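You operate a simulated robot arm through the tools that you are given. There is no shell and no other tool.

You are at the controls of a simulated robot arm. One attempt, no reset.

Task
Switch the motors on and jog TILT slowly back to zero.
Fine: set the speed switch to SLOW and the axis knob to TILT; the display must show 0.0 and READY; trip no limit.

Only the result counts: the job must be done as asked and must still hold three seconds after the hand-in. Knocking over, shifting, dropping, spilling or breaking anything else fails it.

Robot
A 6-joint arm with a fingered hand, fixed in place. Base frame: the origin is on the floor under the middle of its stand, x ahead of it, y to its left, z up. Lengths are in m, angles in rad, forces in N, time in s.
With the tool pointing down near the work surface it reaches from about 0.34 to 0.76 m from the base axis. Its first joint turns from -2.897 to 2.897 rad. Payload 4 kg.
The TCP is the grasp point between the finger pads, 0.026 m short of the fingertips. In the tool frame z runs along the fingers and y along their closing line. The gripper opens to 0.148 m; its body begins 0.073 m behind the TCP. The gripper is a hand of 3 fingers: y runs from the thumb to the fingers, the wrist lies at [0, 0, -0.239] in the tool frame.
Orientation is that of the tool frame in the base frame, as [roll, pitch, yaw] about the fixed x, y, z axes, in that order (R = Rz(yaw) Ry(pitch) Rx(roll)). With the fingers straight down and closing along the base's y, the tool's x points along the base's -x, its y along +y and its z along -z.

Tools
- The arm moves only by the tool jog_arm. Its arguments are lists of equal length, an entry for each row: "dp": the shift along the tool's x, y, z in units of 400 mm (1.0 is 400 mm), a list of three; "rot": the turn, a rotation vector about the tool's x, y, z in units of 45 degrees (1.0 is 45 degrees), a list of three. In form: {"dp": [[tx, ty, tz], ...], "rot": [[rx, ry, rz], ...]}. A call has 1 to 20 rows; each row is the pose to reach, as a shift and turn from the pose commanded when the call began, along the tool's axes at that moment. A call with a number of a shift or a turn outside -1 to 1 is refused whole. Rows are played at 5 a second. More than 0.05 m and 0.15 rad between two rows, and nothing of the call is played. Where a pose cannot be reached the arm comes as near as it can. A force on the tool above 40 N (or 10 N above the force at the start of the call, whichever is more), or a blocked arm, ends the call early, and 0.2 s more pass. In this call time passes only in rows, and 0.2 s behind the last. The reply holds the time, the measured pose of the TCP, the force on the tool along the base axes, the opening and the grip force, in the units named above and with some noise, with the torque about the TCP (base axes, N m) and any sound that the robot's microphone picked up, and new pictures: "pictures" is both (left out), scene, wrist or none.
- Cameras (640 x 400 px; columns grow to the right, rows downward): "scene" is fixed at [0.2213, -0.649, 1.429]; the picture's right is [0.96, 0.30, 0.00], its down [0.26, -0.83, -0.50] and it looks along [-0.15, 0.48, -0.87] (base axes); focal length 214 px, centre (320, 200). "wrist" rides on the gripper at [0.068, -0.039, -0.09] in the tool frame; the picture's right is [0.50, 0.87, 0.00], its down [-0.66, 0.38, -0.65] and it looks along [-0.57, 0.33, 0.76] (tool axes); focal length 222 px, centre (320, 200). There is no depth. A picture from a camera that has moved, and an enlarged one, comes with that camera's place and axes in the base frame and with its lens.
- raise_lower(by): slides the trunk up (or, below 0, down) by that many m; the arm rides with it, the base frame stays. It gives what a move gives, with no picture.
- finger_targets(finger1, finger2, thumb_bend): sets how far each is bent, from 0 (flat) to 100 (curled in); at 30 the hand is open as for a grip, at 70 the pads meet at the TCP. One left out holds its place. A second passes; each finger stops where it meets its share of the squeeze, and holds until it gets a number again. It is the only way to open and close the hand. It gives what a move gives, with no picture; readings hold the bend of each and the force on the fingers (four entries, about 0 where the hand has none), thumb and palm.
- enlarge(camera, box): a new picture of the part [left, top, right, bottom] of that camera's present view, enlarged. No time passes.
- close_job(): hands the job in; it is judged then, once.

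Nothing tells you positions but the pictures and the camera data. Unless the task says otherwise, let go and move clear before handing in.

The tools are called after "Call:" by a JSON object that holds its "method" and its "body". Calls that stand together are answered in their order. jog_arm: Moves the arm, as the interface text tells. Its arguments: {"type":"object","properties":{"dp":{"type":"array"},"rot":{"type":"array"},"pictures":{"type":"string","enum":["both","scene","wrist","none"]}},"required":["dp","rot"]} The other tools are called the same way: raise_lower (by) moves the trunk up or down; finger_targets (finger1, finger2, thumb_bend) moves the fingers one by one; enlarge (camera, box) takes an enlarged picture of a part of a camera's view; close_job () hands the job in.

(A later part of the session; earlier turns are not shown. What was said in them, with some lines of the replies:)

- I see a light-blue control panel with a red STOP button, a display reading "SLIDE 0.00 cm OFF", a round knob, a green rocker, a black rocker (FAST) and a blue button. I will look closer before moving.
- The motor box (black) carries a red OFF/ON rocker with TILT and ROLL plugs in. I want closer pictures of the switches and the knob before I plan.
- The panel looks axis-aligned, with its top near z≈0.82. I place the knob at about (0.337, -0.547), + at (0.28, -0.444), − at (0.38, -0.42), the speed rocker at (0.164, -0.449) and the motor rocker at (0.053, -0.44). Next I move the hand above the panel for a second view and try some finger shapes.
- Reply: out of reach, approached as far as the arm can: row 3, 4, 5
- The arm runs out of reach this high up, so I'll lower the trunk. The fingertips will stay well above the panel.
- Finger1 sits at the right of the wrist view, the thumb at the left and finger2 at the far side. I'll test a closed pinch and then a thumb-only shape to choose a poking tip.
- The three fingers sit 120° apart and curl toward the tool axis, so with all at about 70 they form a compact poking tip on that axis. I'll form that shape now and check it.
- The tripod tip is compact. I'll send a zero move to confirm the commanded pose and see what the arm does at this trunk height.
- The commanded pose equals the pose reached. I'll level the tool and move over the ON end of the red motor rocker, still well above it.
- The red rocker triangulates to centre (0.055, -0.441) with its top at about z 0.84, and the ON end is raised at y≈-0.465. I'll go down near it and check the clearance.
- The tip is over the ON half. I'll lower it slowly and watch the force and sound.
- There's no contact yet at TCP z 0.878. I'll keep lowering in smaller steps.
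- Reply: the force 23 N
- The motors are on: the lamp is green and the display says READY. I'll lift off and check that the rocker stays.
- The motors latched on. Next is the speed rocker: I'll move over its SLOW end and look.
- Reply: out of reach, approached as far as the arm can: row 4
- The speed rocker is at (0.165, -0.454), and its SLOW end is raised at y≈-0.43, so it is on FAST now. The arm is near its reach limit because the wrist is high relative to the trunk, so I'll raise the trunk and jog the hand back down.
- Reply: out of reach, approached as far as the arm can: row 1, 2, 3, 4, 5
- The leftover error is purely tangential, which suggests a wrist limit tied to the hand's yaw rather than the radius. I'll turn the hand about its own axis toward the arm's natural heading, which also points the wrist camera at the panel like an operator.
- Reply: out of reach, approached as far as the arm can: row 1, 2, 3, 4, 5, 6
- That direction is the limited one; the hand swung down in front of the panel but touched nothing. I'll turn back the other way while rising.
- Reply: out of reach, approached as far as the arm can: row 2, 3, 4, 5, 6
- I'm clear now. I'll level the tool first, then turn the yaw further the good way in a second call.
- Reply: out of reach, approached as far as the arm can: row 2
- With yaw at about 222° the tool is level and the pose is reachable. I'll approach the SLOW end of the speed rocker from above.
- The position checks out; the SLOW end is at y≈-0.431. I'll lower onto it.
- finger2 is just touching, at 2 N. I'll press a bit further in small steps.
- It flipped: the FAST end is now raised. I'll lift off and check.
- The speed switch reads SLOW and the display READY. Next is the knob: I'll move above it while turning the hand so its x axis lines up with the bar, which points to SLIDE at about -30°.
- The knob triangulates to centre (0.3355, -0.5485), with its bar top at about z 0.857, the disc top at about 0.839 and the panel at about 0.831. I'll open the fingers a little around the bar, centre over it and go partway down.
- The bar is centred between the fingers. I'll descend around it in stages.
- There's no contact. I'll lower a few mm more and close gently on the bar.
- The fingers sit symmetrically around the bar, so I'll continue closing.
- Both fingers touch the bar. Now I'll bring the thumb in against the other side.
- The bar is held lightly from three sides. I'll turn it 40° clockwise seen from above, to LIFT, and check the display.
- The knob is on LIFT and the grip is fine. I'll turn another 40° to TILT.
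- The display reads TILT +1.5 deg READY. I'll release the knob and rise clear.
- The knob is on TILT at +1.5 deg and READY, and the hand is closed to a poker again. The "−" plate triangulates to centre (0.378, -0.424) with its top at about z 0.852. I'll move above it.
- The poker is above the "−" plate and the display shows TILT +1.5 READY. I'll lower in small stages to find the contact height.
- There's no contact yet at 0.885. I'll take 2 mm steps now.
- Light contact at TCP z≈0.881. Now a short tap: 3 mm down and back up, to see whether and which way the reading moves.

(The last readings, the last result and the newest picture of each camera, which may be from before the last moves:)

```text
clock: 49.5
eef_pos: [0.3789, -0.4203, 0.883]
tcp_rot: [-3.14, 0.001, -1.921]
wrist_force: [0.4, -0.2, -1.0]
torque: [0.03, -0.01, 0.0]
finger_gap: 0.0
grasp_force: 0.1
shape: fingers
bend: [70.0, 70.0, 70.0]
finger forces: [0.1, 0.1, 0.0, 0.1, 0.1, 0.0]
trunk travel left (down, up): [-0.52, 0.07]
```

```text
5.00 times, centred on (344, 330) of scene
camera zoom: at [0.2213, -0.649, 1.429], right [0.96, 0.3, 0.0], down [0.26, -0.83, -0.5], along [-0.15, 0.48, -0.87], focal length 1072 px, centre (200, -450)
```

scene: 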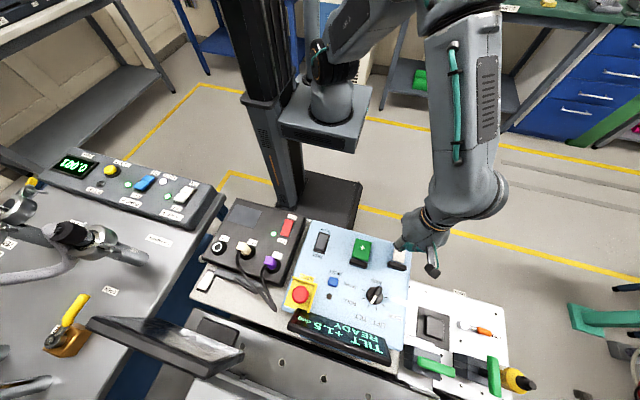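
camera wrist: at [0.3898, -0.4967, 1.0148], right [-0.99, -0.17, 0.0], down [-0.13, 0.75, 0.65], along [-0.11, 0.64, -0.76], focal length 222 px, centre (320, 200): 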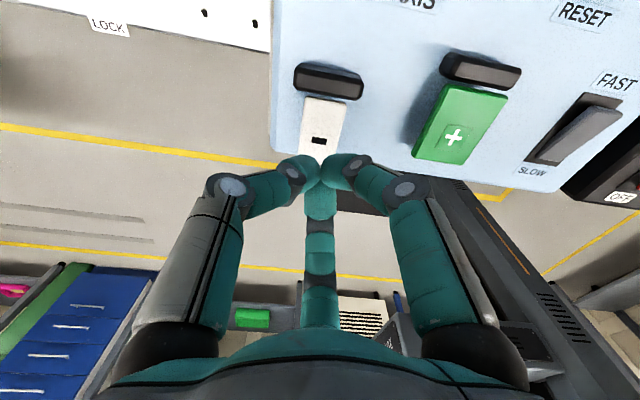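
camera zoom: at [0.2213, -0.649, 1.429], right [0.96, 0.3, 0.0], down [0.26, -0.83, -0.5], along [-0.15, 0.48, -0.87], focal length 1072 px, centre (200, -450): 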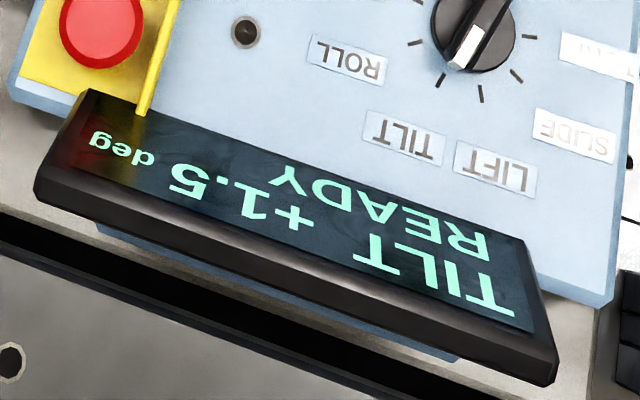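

There's no change yet. I'll tap deeper, about 6 mm past contact, then release.

Call:
{"method": "jog_arm", "body": {"dp": [[0, 0, 0.01], [0, 0, 0.02], [0, 0, -0.002]], "rot": [[0, 0, 0], [0, 0, 0], [0, 0, 0]], "pictures": "none"}}

Call:
{"method": "enlarge", "body": {"camera": "scene", "box": [280, 290, 408, 370]}}

```text
clock: 50.3
eef_pos: [0.3761, -0.4208, 0.8844]
tcp_rot: [-3.139, 0.0, -1.922]
wrist_force: [0.1, -0.1, 1.4]
torque: [0.03, 0.0, 0.0]
finger_gap: 0.0
grasp_force: 0.0
shape: fingers
bend: [70.0, 70.0, 70.0]
finger forces: [0.1, 0.0, 0.0, 0.0, 0.0, 0.0]
trunk travel left (down, up): [-0.52, 0.07]
```

```text
5.00 times, centred on (344, 330) of scene
camera zoom: at [0.2213, -0.649, 1.429], right [0.96, 0.3, 0.0], down [0.26, -0.83, -0.5], along [-0.15, 0.48, -0.87], focal length 1072 px, centre (200, -450)
```

zoom: 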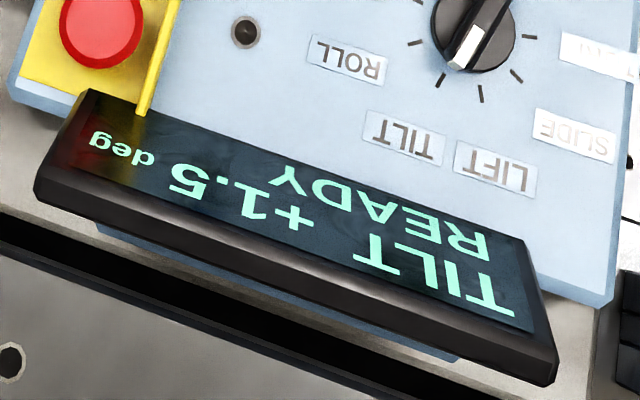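

Still nothing. I'll press and hold in steps to read the force against depth.

Call:
{"method": "jog_arm", "body": {"dp": [[0, 0, 0.012], [0, 0, 0.02]], "rot": [[0, 0, 0], [0, 0, 0]], "pictures": "none"}}

Call:
{"method": "enlarge", "body": {"camera": "scene", "box": [280, 290, 408, 370]}}

Call:
{"method": "enlarge", "body": {"camera": "wrist", "box": [200, 40, 440, 190]}}

Call:
{"method": "enlarge", "body": {"camera": "scene", "box": [340, 220, 436, 280]}}

```text
clock: 50.9
eef_pos: [0.3775, -0.4202, 0.8772]
tcp_rot: [-3.141, 0.002, -1.922]
wrist_force: [-0.3, -0.6, 4.3]
torque: [-0.05, 0.01, 0.01]
finger_gap: 0.0
grasp_force: 3.2
shape: fingers
bend: [70.0, 70.0, 70.0]
finger forces: [3.2, 0.0, 0.0, 0.0, 2.4, 0.0]
trunk travel left (down, up): [-0.52, 0.07]
```

```text
5.00 times, centred on (344, 330) of scene
camera zoom: at [0.2213, -0.649, 1.429], right [0.96, 0.3, 0.0], down [0.26, -0.83, -0.5], along [-0.15, 0.48, -0.87], focal length 1072 px, centre (200, -450)
```

zoom: 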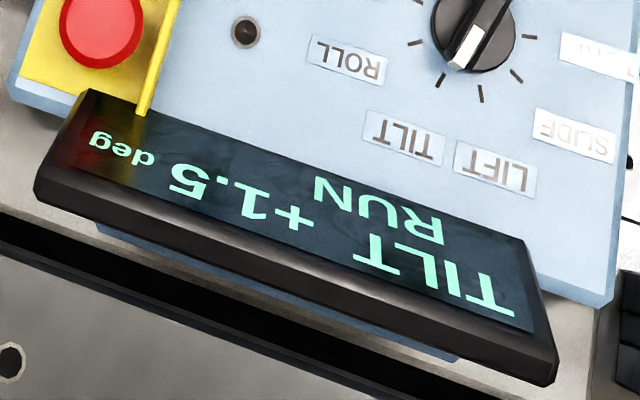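

```text
2.67 times, centred on (320, 115) of wrist
camera zoom: at [0.3905, -0.4954, 0.9685], right [-0.98, -0.17, 0.0], down [-0.13, 0.75, 0.65], along [-0.11, 0.64, -0.76], focal length 592 px, centre (320, 427)
```

zoom: 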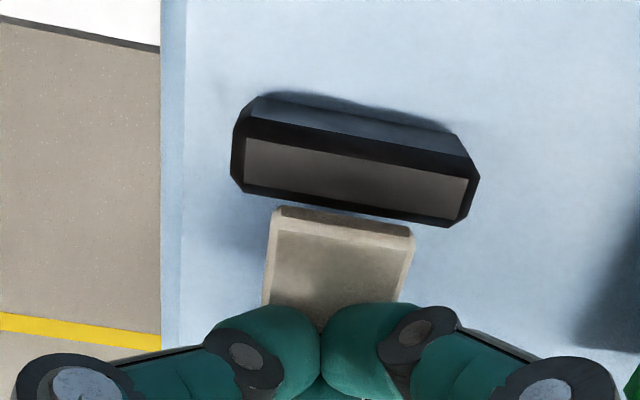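

```text
6.67 times, centred on (388, 250) of scene
camera zoom: at [0.2213, -0.649, 1.429], right [0.96, 0.3, 0.0], down [0.26, -0.83, -0.5], along [-0.15, 0.48, -0.87], focal length 1430 px, centre (-133, -133)
```

zoom: 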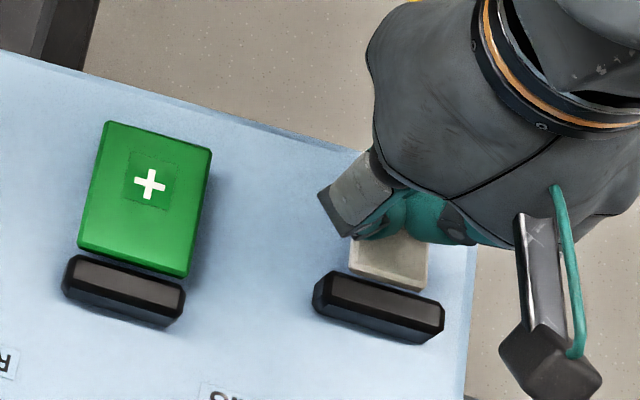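

The display now shows RUN, so the button is held at this depth. I'll hold one short step and read the value.

Call:
{"method": "jog_arm", "body": {"dp": [[0, 0, 0]], "rot": [[0, 0, 0]], "pictures": "none"}}

Call:
{"method": "enlarge", "body": {"camera": "scene", "box": [280, 290, 408, 370]}}

```text
clock: 51.3
eef_pos: [0.3769, -0.4204, 0.8772]
tcp_rot: [-3.139, -0.001, -1.922]
wrist_force: [-0.8, -1.0, 4.1]
torque: [-0.05, 0.02, 0.02]
finger_gap: 0.0
grasp_force: 2.9
shape: fingers
bend: [70.0, 70.0, 70.0]
finger forces: [3.0, 0.0, 0.0, 0.0, 2.5, 0.0]
trunk travel left (down, up): [-0.52, 0.07]
```

```text
5.00 times, centred on (344, 330) of scene
camera zoom: at [0.2213, -0.649, 1.429], right [0.96, 0.3, 0.0], down [0.26, -0.83, -0.5], along [-0.15, 0.48, -0.87], focal length 1072 px, centre (200, -450)
```

zoom: 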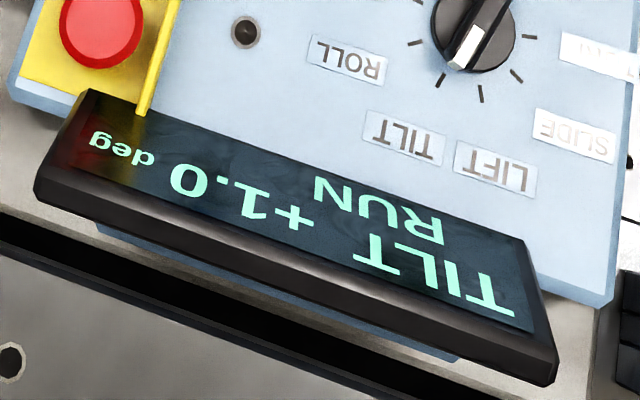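

"−" lowers the value: it now reads +1.0. I'll release now and see where it settles before the last bit.

Call:
{"method": "jog_arm", "body": {"dp": [[0, 0, -0.022]], "rot": [[0, 0, 0]], "pictures": "none"}}

Call:
{"method": "enlarge", "body": {"camera": "scene", "box": [280, 290, 408, 370]}}

```text
clock: 51.7
eef_pos: [0.379, -0.4193, 0.8847]
tcp_rot: [-3.139, 0.0, -1.922]
wrist_force: [0.3, 0.0, -0.9]
torque: [0.02, -0.01, 0.03]
finger_gap: 0.0
grasp_force: 0.1
shape: fingers
bend: [70.0, 70.0, 70.0]
finger forces: [0.0, 0.1, 0.0, 0.1, 0.0, 0.0]
trunk travel left (down, up): [-0.52, 0.07]
```

```text
5.00 times, centred on (344, 330) of scene
camera zoom: at [0.2213, -0.649, 1.429], right [0.96, 0.3, 0.0], down [0.26, -0.83, -0.5], along [-0.15, 0.48, -0.87], focal length 1072 px, centre (200, -450)
```

zoom: 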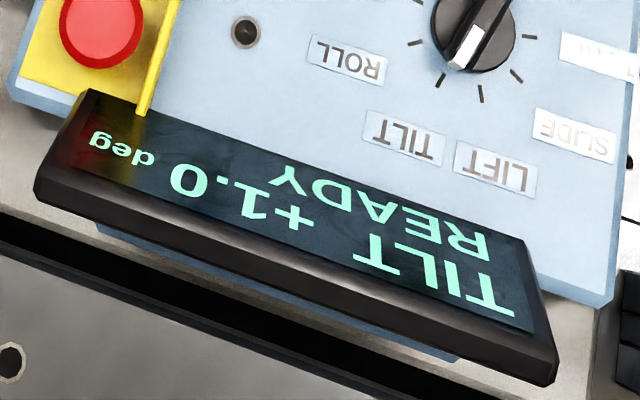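

It settled at +1.0 READY, so it appears to move in 0.5 steps. I'll repeat the same press.

Call:
{"method": "jog_arm", "body": {"dp": [[0, 0, 0.012], [0, 0, 0.022]], "rot": [[0, 0, 0], [0, 0, 0]], "pictures": "none"}}

Call:
{"method": "enlarge", "body": {"camera": "scene", "box": [280, 290, 408, 370]}}

```text
clock: 52.3
eef_pos: [0.3771, -0.4202, 0.8774]
tcp_rot: [-3.139, -0.001, -1.921]
wrist_force: [-0.4, 1.5, 3.2]
torque: [-0.02, -0.02, 0.01]
finger_gap: 0.0
grasp_force: 2.4
shape: fingers
bend: [70.0, 70.0, 70.0]
finger forces: [2.4, 0.0, 0.0, 0.0, 2.6, 0.1]
trunk travel left (down, up): [-0.52, 0.07]
```

```text
5.00 times, centred on (344, 330) of scene
camera zoom: at [0.2213, -0.649, 1.429], right [0.96, 0.3, 0.0], down [0.26, -0.83, -0.5], along [-0.15, 0.48, -0.87], focal length 1072 px, centre (200, -450)
```

zoom: 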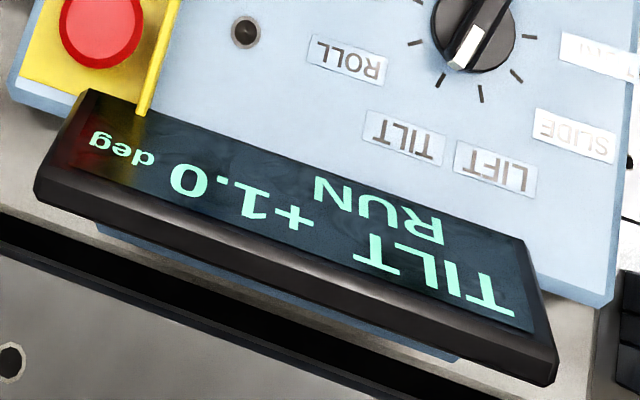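

Call:
{"method": "jog_arm", "body": {"dp": [[0, 0, 0]], "rot": [[0, 0, 0]], "pictures": "none"}}

Call:
{"method": "enlarge", "body": {"camera": "scene", "box": [280, 290, 408, 370]}}

```text
clock: 52.7
eef_pos: [0.3767, -0.4208, 0.8786]
tcp_rot: [-3.141, 0.001, -1.921]
wrist_force: [-0.2, 0.3, 2.4]
torque: [0.04, 0.01, 0.01]
finger_gap: 0.0
grasp_force: 2.4
shape: fingers
bend: [70.0, 70.0, 70.0]
finger forces: [2.5, 0.0, 0.1, 0.1, 2.9, 0.0]
trunk travel left (down, up): [-0.52, 0.07]
```

```text
5.00 times, centred on (344, 330) of scene
camera zoom: at [0.2213, -0.649, 1.429], right [0.96, 0.3, 0.0], down [0.26, -0.83, -0.5], along [-0.15, 0.48, -0.87], focal length 1072 px, centre (200, -450)
```

zoom: 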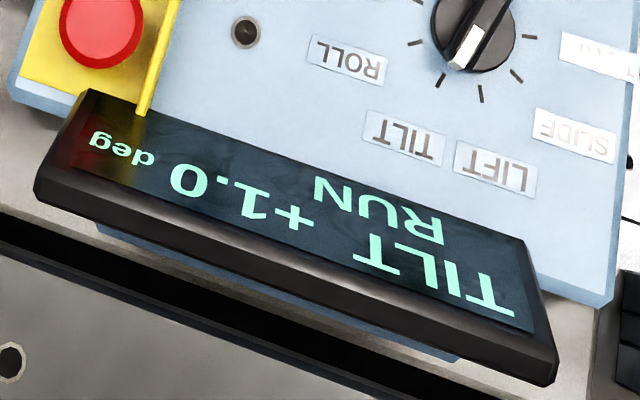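

It's still +1.0 and in RUN; the step comes after some hold time. I'll hold one more short step.

Call:
{"method": "jog_arm", "body": {"dp": [[0, 0, 0]], "rot": [[0, 0, 0]], "pictures": "none"}}

Call:
{"method": "enlarge", "body": {"camera": "scene", "box": [280, 290, 408, 370]}}

```text
clock: 53.1
eef_pos: [0.3778, -0.4189, 0.8774]
tcp_rot: [-3.14, -0.001, -1.922]
wrist_force: [0.6, 1.1, 4.4]
torque: [0.03, -0.03, 0.01]
finger_gap: 0.0
grasp_force: 2.8
shape: fingers
bend: [70.0, 70.0, 70.0]
finger forces: [2.3, 0.0, 0.0, 0.0, 2.9, 0.0]
trunk travel left (down, up): [-0.52, 0.07]
```

```text
5.00 times, centred on (344, 330) of scene
camera zoom: at [0.2213, -0.649, 1.429], right [0.96, 0.3, 0.0], down [0.26, -0.83, -0.5], along [-0.15, 0.48, -0.87], focal length 1072 px, centre (200, -450)
```

zoom: 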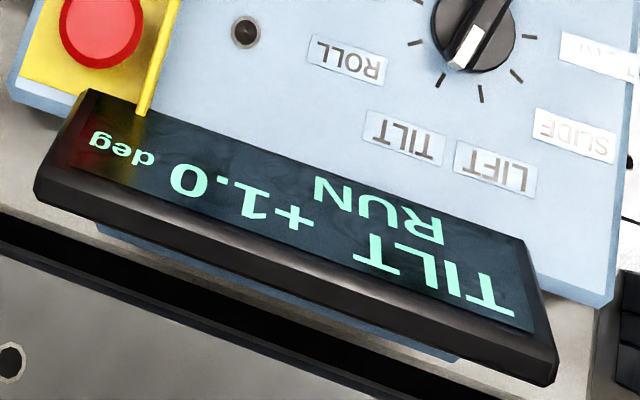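

Still +1.0, so it is either moving slowly or stepping at long intervals. I'll keep holding in short steps and read each time.

Call:
{"method": "jog_arm", "body": {"dp": [[0, 0, 0]], "rot": [[0, 0, 0]], "pictures": "none"}}

Call:
{"method": "enlarge", "body": {"camera": "scene", "box": [280, 290, 408, 370]}}

```text
clock: 53.5
eef_pos: [0.3764, -0.4207, 0.8776]
tcp_rot: [-3.139, 0.001, -1.92]
wrist_force: [0.8, 1.7, 3.4]
torque: [0.03, -0.01, 0.03]
finger_gap: 0.0
grasp_force: 2.7
shape: fingers
bend: [70.0, 70.0, 70.0]
finger forces: [2.3, 0.0, 0.0, 0.0, 2.8, 0.1]
trunk travel left (down, up): [-0.52, 0.07]
```

```text
5.00 times, centred on (344, 330) of scene
camera zoom: at [0.2213, -0.649, 1.429], right [0.96, 0.3, 0.0], down [0.26, -0.83, -0.5], along [-0.15, 0.48, -0.87], focal length 1072 px, centre (200, -450)
```

zoom: 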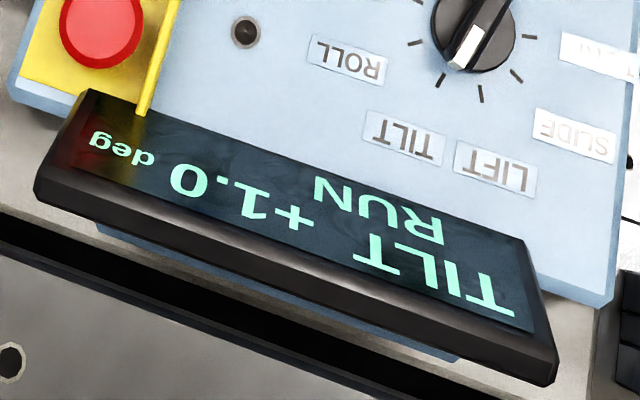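

Call:
{"method": "jog_arm", "body": {"dp": [[0, 0, 0]], "rot": [[0, 0, 0]], "pictures": "none"}}

Call:
{"method": "enlarge", "body": {"camera": "scene", "box": [280, 290, 408, 370]}}

```text
clock: 53.9
eef_pos: [0.3763, -0.4199, 0.8768]
tcp_rot: [-3.138, 0.001, -1.92]
wrist_force: [0.8, 1.3, 3.2]
torque: [0.06, -0.02, 0.01]
finger_gap: 0.0
grasp_force: 2.9
shape: fingers
bend: [70.0, 70.0, 70.0]
finger forces: [2.3, 0.0, 0.0, 0.0, 3.0, 0.0]
trunk travel left (down, up): [-0.52, 0.07]
```

```text
5.00 times, centred on (344, 330) of scene
camera zoom: at [0.2213, -0.649, 1.429], right [0.96, 0.3, 0.0], down [0.26, -0.83, -0.5], along [-0.15, 0.48, -0.87], focal length 1072 px, centre (200, -450)
```

zoom: 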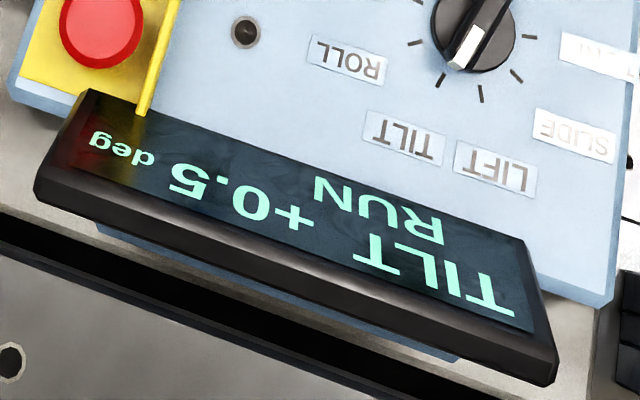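

It reads +0.5 now: the display rounds to 0.5 and the rate is about 0.28 deg/s. The next change should come about 1.8 s later, so I'll hold a little, then check often.

Call:
{"method": "jog_arm", "body": {"dp": [[0, 0, 0], [0, 0, 0], [0, 0, 0]], "rot": [[0, 0, 0], [0, 0, 0], [0, 0, 0]], "pictures": "none"}}

Call:
{"method": "enlarge", "body": {"camera": "scene", "box": [280, 290, 408, 370]}}

```text
clock: 54.7
eef_pos: [0.3763, -0.4206, 0.877]
tcp_rot: [-3.14, -0.001, -1.922]
wrist_force: [0.4, 0.8, 3.4]
torque: [0.02, -0.02, 0.01]
finger_gap: 0.0
grasp_force: 2.7
shape: fingers
bend: [70.0, 70.0, 70.0]
finger forces: [2.5, 0.1, 0.0, 0.1, 3.0, 0.1]
trunk travel left (down, up): [-0.52, 0.07]
```

```text
5.00 times, centred on (344, 330) of scene
camera zoom: at [0.2213, -0.649, 1.429], right [0.96, 0.3, 0.0], down [0.26, -0.83, -0.5], along [-0.15, 0.48, -0.87], focal length 1072 px, centre (200, -450)
```

zoom: 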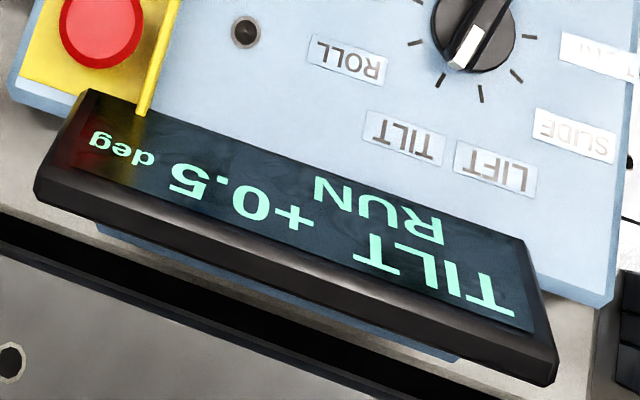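

Call:
{"method": "jog_arm", "body": {"dp": [[0, 0, 0]], "rot": [[0, 0, 0]], "pictures": "none"}}

Call:
{"method": "enlarge", "body": {"camera": "scene", "box": [280, 290, 408, 370]}}

```text
clock: 55.1
eef_pos: [0.3779, -0.4197, 0.8782]
tcp_rot: [-3.139, -0.001, -1.921]
wrist_force: [1.2, 2.1, 2.8]
torque: [0.03, -0.02, -0.02]
finger_gap: 0.0001
grasp_force: 2.6
shape: fingers
bend: [70.0, 70.0, 70.0]
finger forces: [2.4, 0.1, 0.0, 0.1, 2.9, 0.0]
trunk travel left (down, up): [-0.52, 0.07]
```

```text
5.00 times, centred on (344, 330) of scene
camera zoom: at [0.2213, -0.649, 1.429], right [0.96, 0.3, 0.0], down [0.26, -0.83, -0.5], along [-0.15, 0.48, -0.87], focal length 1072 px, centre (200, -450)
```

zoom: 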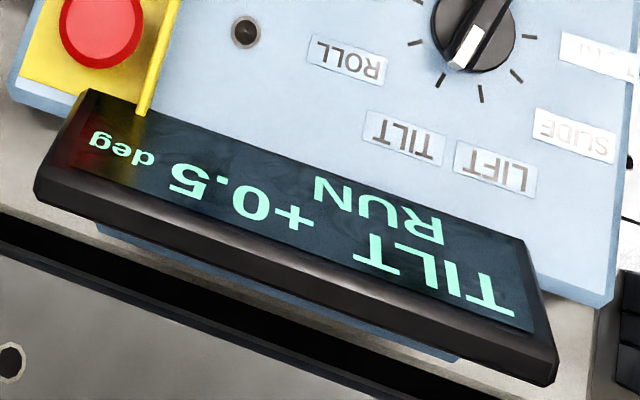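

Call:
{"method": "jog_arm", "body": {"dp": [[0, 0, 0]], "rot": [[0, 0, 0]], "pictures": "none"}}

Call:
{"method": "enlarge", "body": {"camera": "scene", "box": [280, 290, 408, 370]}}

```text
clock: 55.5
eef_pos: [0.3773, -0.421, 0.8778]
tcp_rot: [-3.141, -0.001, -1.923]
wrist_force: [0.4, 0.6, 3.6]
torque: [-0.05, -0.03, 0.0]
finger_gap: 0.0
grasp_force: 3.0
shape: fingers
bend: [70.0, 70.0, 70.0]
finger forces: [2.4, 0.1, 0.0, 0.0, 3.0, 0.1]
trunk travel left (down, up): [-0.52, 0.07]
```

```text
5.00 times, centred on (344, 330) of scene
camera zoom: at [0.2213, -0.649, 1.429], right [0.96, 0.3, 0.0], down [0.26, -0.83, -0.5], along [-0.15, 0.48, -0.87], focal length 1072 px, centre (200, -450)
```

zoom: 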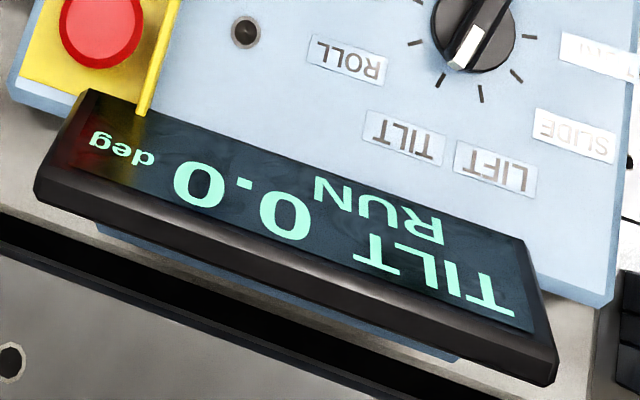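

The display shows 0.0. I'll hold a touch longer to centre it inside the 0.0 band, then release.

Call:
{"method": "jog_arm", "body": {"dp": [[0, 0, 0], [0, 0, -0.02], [0, 0, -0.06], [0, 0, -0.12]], "rot": [[0, 0, 0], [0, 0, 0], [0, 0, 0], [0, 0, 0]], "pictures": "none"}}

Call:
{"method": "enlarge", "body": {"camera": "scene", "box": [280, 290, 408, 370]}}

```text
clock: 56.5
eef_pos: [0.3791, -0.4213, 0.925]
tcp_rot: [-3.139, 0.0, -1.92]
wrist_force: [-0.4, -0.1, -0.4]
torque: [0.03, -0.01, 0.01]
finger_gap: 0.0
grasp_force: 0.0
shape: fingers
bend: [70.0, 70.0, 70.0]
finger forces: [0.1, 0.0, 0.0, 0.1, 0.0, 0.1]
trunk travel left (down, up): [-0.52, 0.07]
```

```text
5.00 times, centred on (344, 330) of scene
camera zoom: at [0.2213, -0.649, 1.429], right [0.96, 0.3, 0.0], down [0.26, -0.83, -0.5], along [-0.15, 0.48, -0.87], focal length 1072 px, centre (200, -450)
```

zoom: 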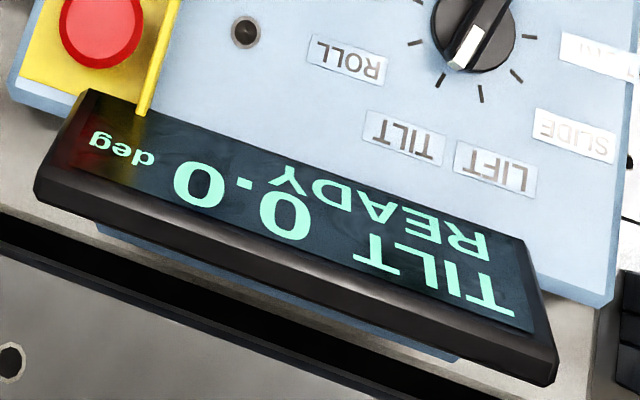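

The display reads TILT 0.0 READY with the button released. I'll lift further clear and check everything before handing in.

Call:
{"method": "jog_arm", "body": {"dp": [[0, 0, -0.04], [0, 0, -0.08], [0, 0, -0.12]], "rot": [[0, 0, 0], [0, 0, 0], [0, 0, 0]]}}

Call:
{"method": "enlarge", "body": {"camera": "scene", "box": [250, 200, 430, 370]}}

Call:
{"method": "enlarge", "body": {"camera": "scene", "box": [300, 215, 364, 255]}}

Call:
{"method": "enlarge", "body": {"camera": "scene", "box": [325, 260, 405, 310]}}

```text
clock: 57.3
eef_pos: [0.3777, -0.4204, 0.9739]
tcp_rot: [-3.14, 0.001, -1.921]
wrist_force: [-0.8, 0.3, -0.1]
torque: [-0.02, 0.0, 0.01]
finger_gap: 0.0001
grasp_force: 0.1
shape: fingers
bend: [70.0, 70.0, 70.0]
finger forces: [0.0, 0.1, 0.1, 0.0, 0.0, 0.1]
trunk travel left (down, up): [-0.52, 0.07]
camera wrist: at [0.3906, -0.4954, 1.0655], right [-0.98, -0.17, 0.0], down [-0.13, 0.75, 0.65], along [-0.11, 0.64, -0.76], focal length 222 px, centre (320, 200)
```

scene: 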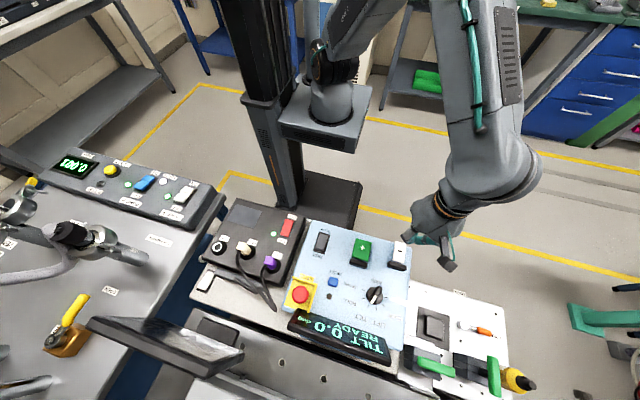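
wrist: 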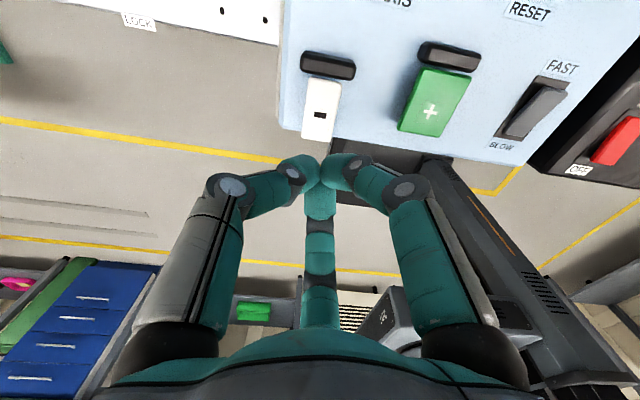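

```text
2.35 times, centred on (340, 285) of scene
camera zoom: at [0.2213, -0.649, 1.429], right [0.96, 0.3, 0.0], down [0.26, -0.83, -0.5], along [-0.15, 0.48, -0.87], focal length 505 px, centre (273, 0)
```

zoom: 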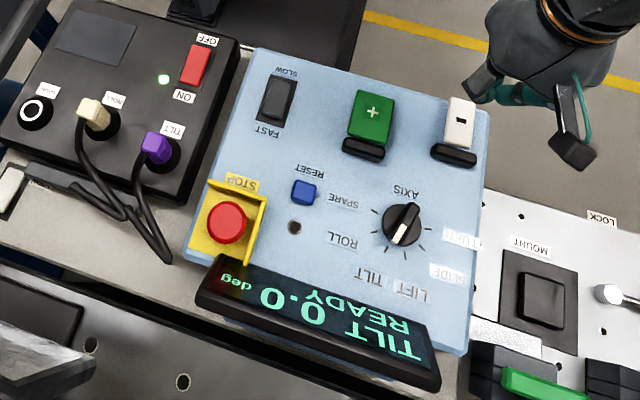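

```text
10.00 times, centred on (332, 235) of scene
camera zoom: at [0.2213, -0.649, 1.429], right [0.96, 0.3, 0.0], down [0.26, -0.83, -0.5], along [-0.15, 0.48, -0.87], focal length 2145 px, centre (200, -150)
```

zoom: 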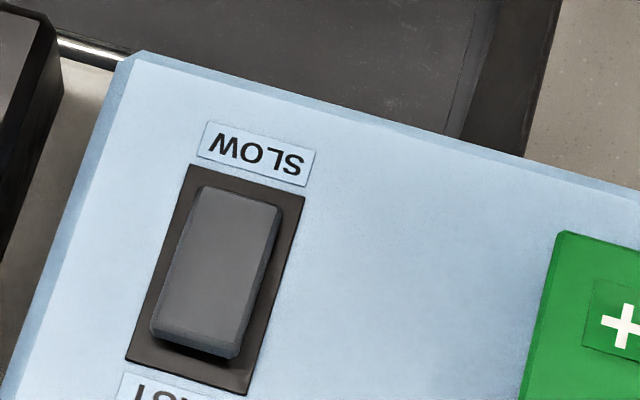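

```text
8.00 times, centred on (365, 285) of scene
camera zoom: at [0.2213, -0.649, 1.429], right [0.96, 0.3, 0.0], down [0.26, -0.83, -0.5], along [-0.15, 0.48, -0.87], focal length 1716 px, centre (-40, -480)
```

zoom: 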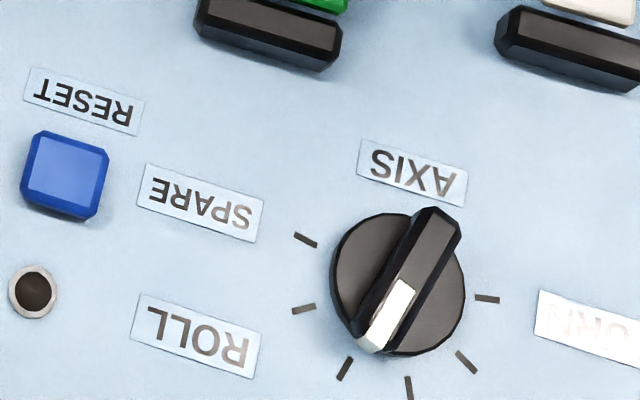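

The lamp is green with the motors on, the speed rocker is on SLOW, the knob is on TILT and the display shows 0.0 READY. The hand is clear and nothing else was moved, so I'm handing in.

Call:
{"method": "close_job", "body": {}}

```text
The job is handed in.
```

The job is handed in. The motors are on (green lamp), the speed switch is on SLOW and the axis knob is on TILT. The display shows 0.0 deg and READY.

- **Jog:** TILT started at +1.5 deg. I brought it to zero with the "−" button only; the display showed no limit trip. It shows tilt in 0.5-degree steps, so the true angle may be a fraction of a degree off zero.
- **Unplanned swing:** While I was turning the hand, it hit a reach limit. It dropped about 0.11 m in front of the panel. The force readings showed no contact, and I saw nothing moved.
- **At hand-in:** The hand was closed and clear, about 10 cm above the button.
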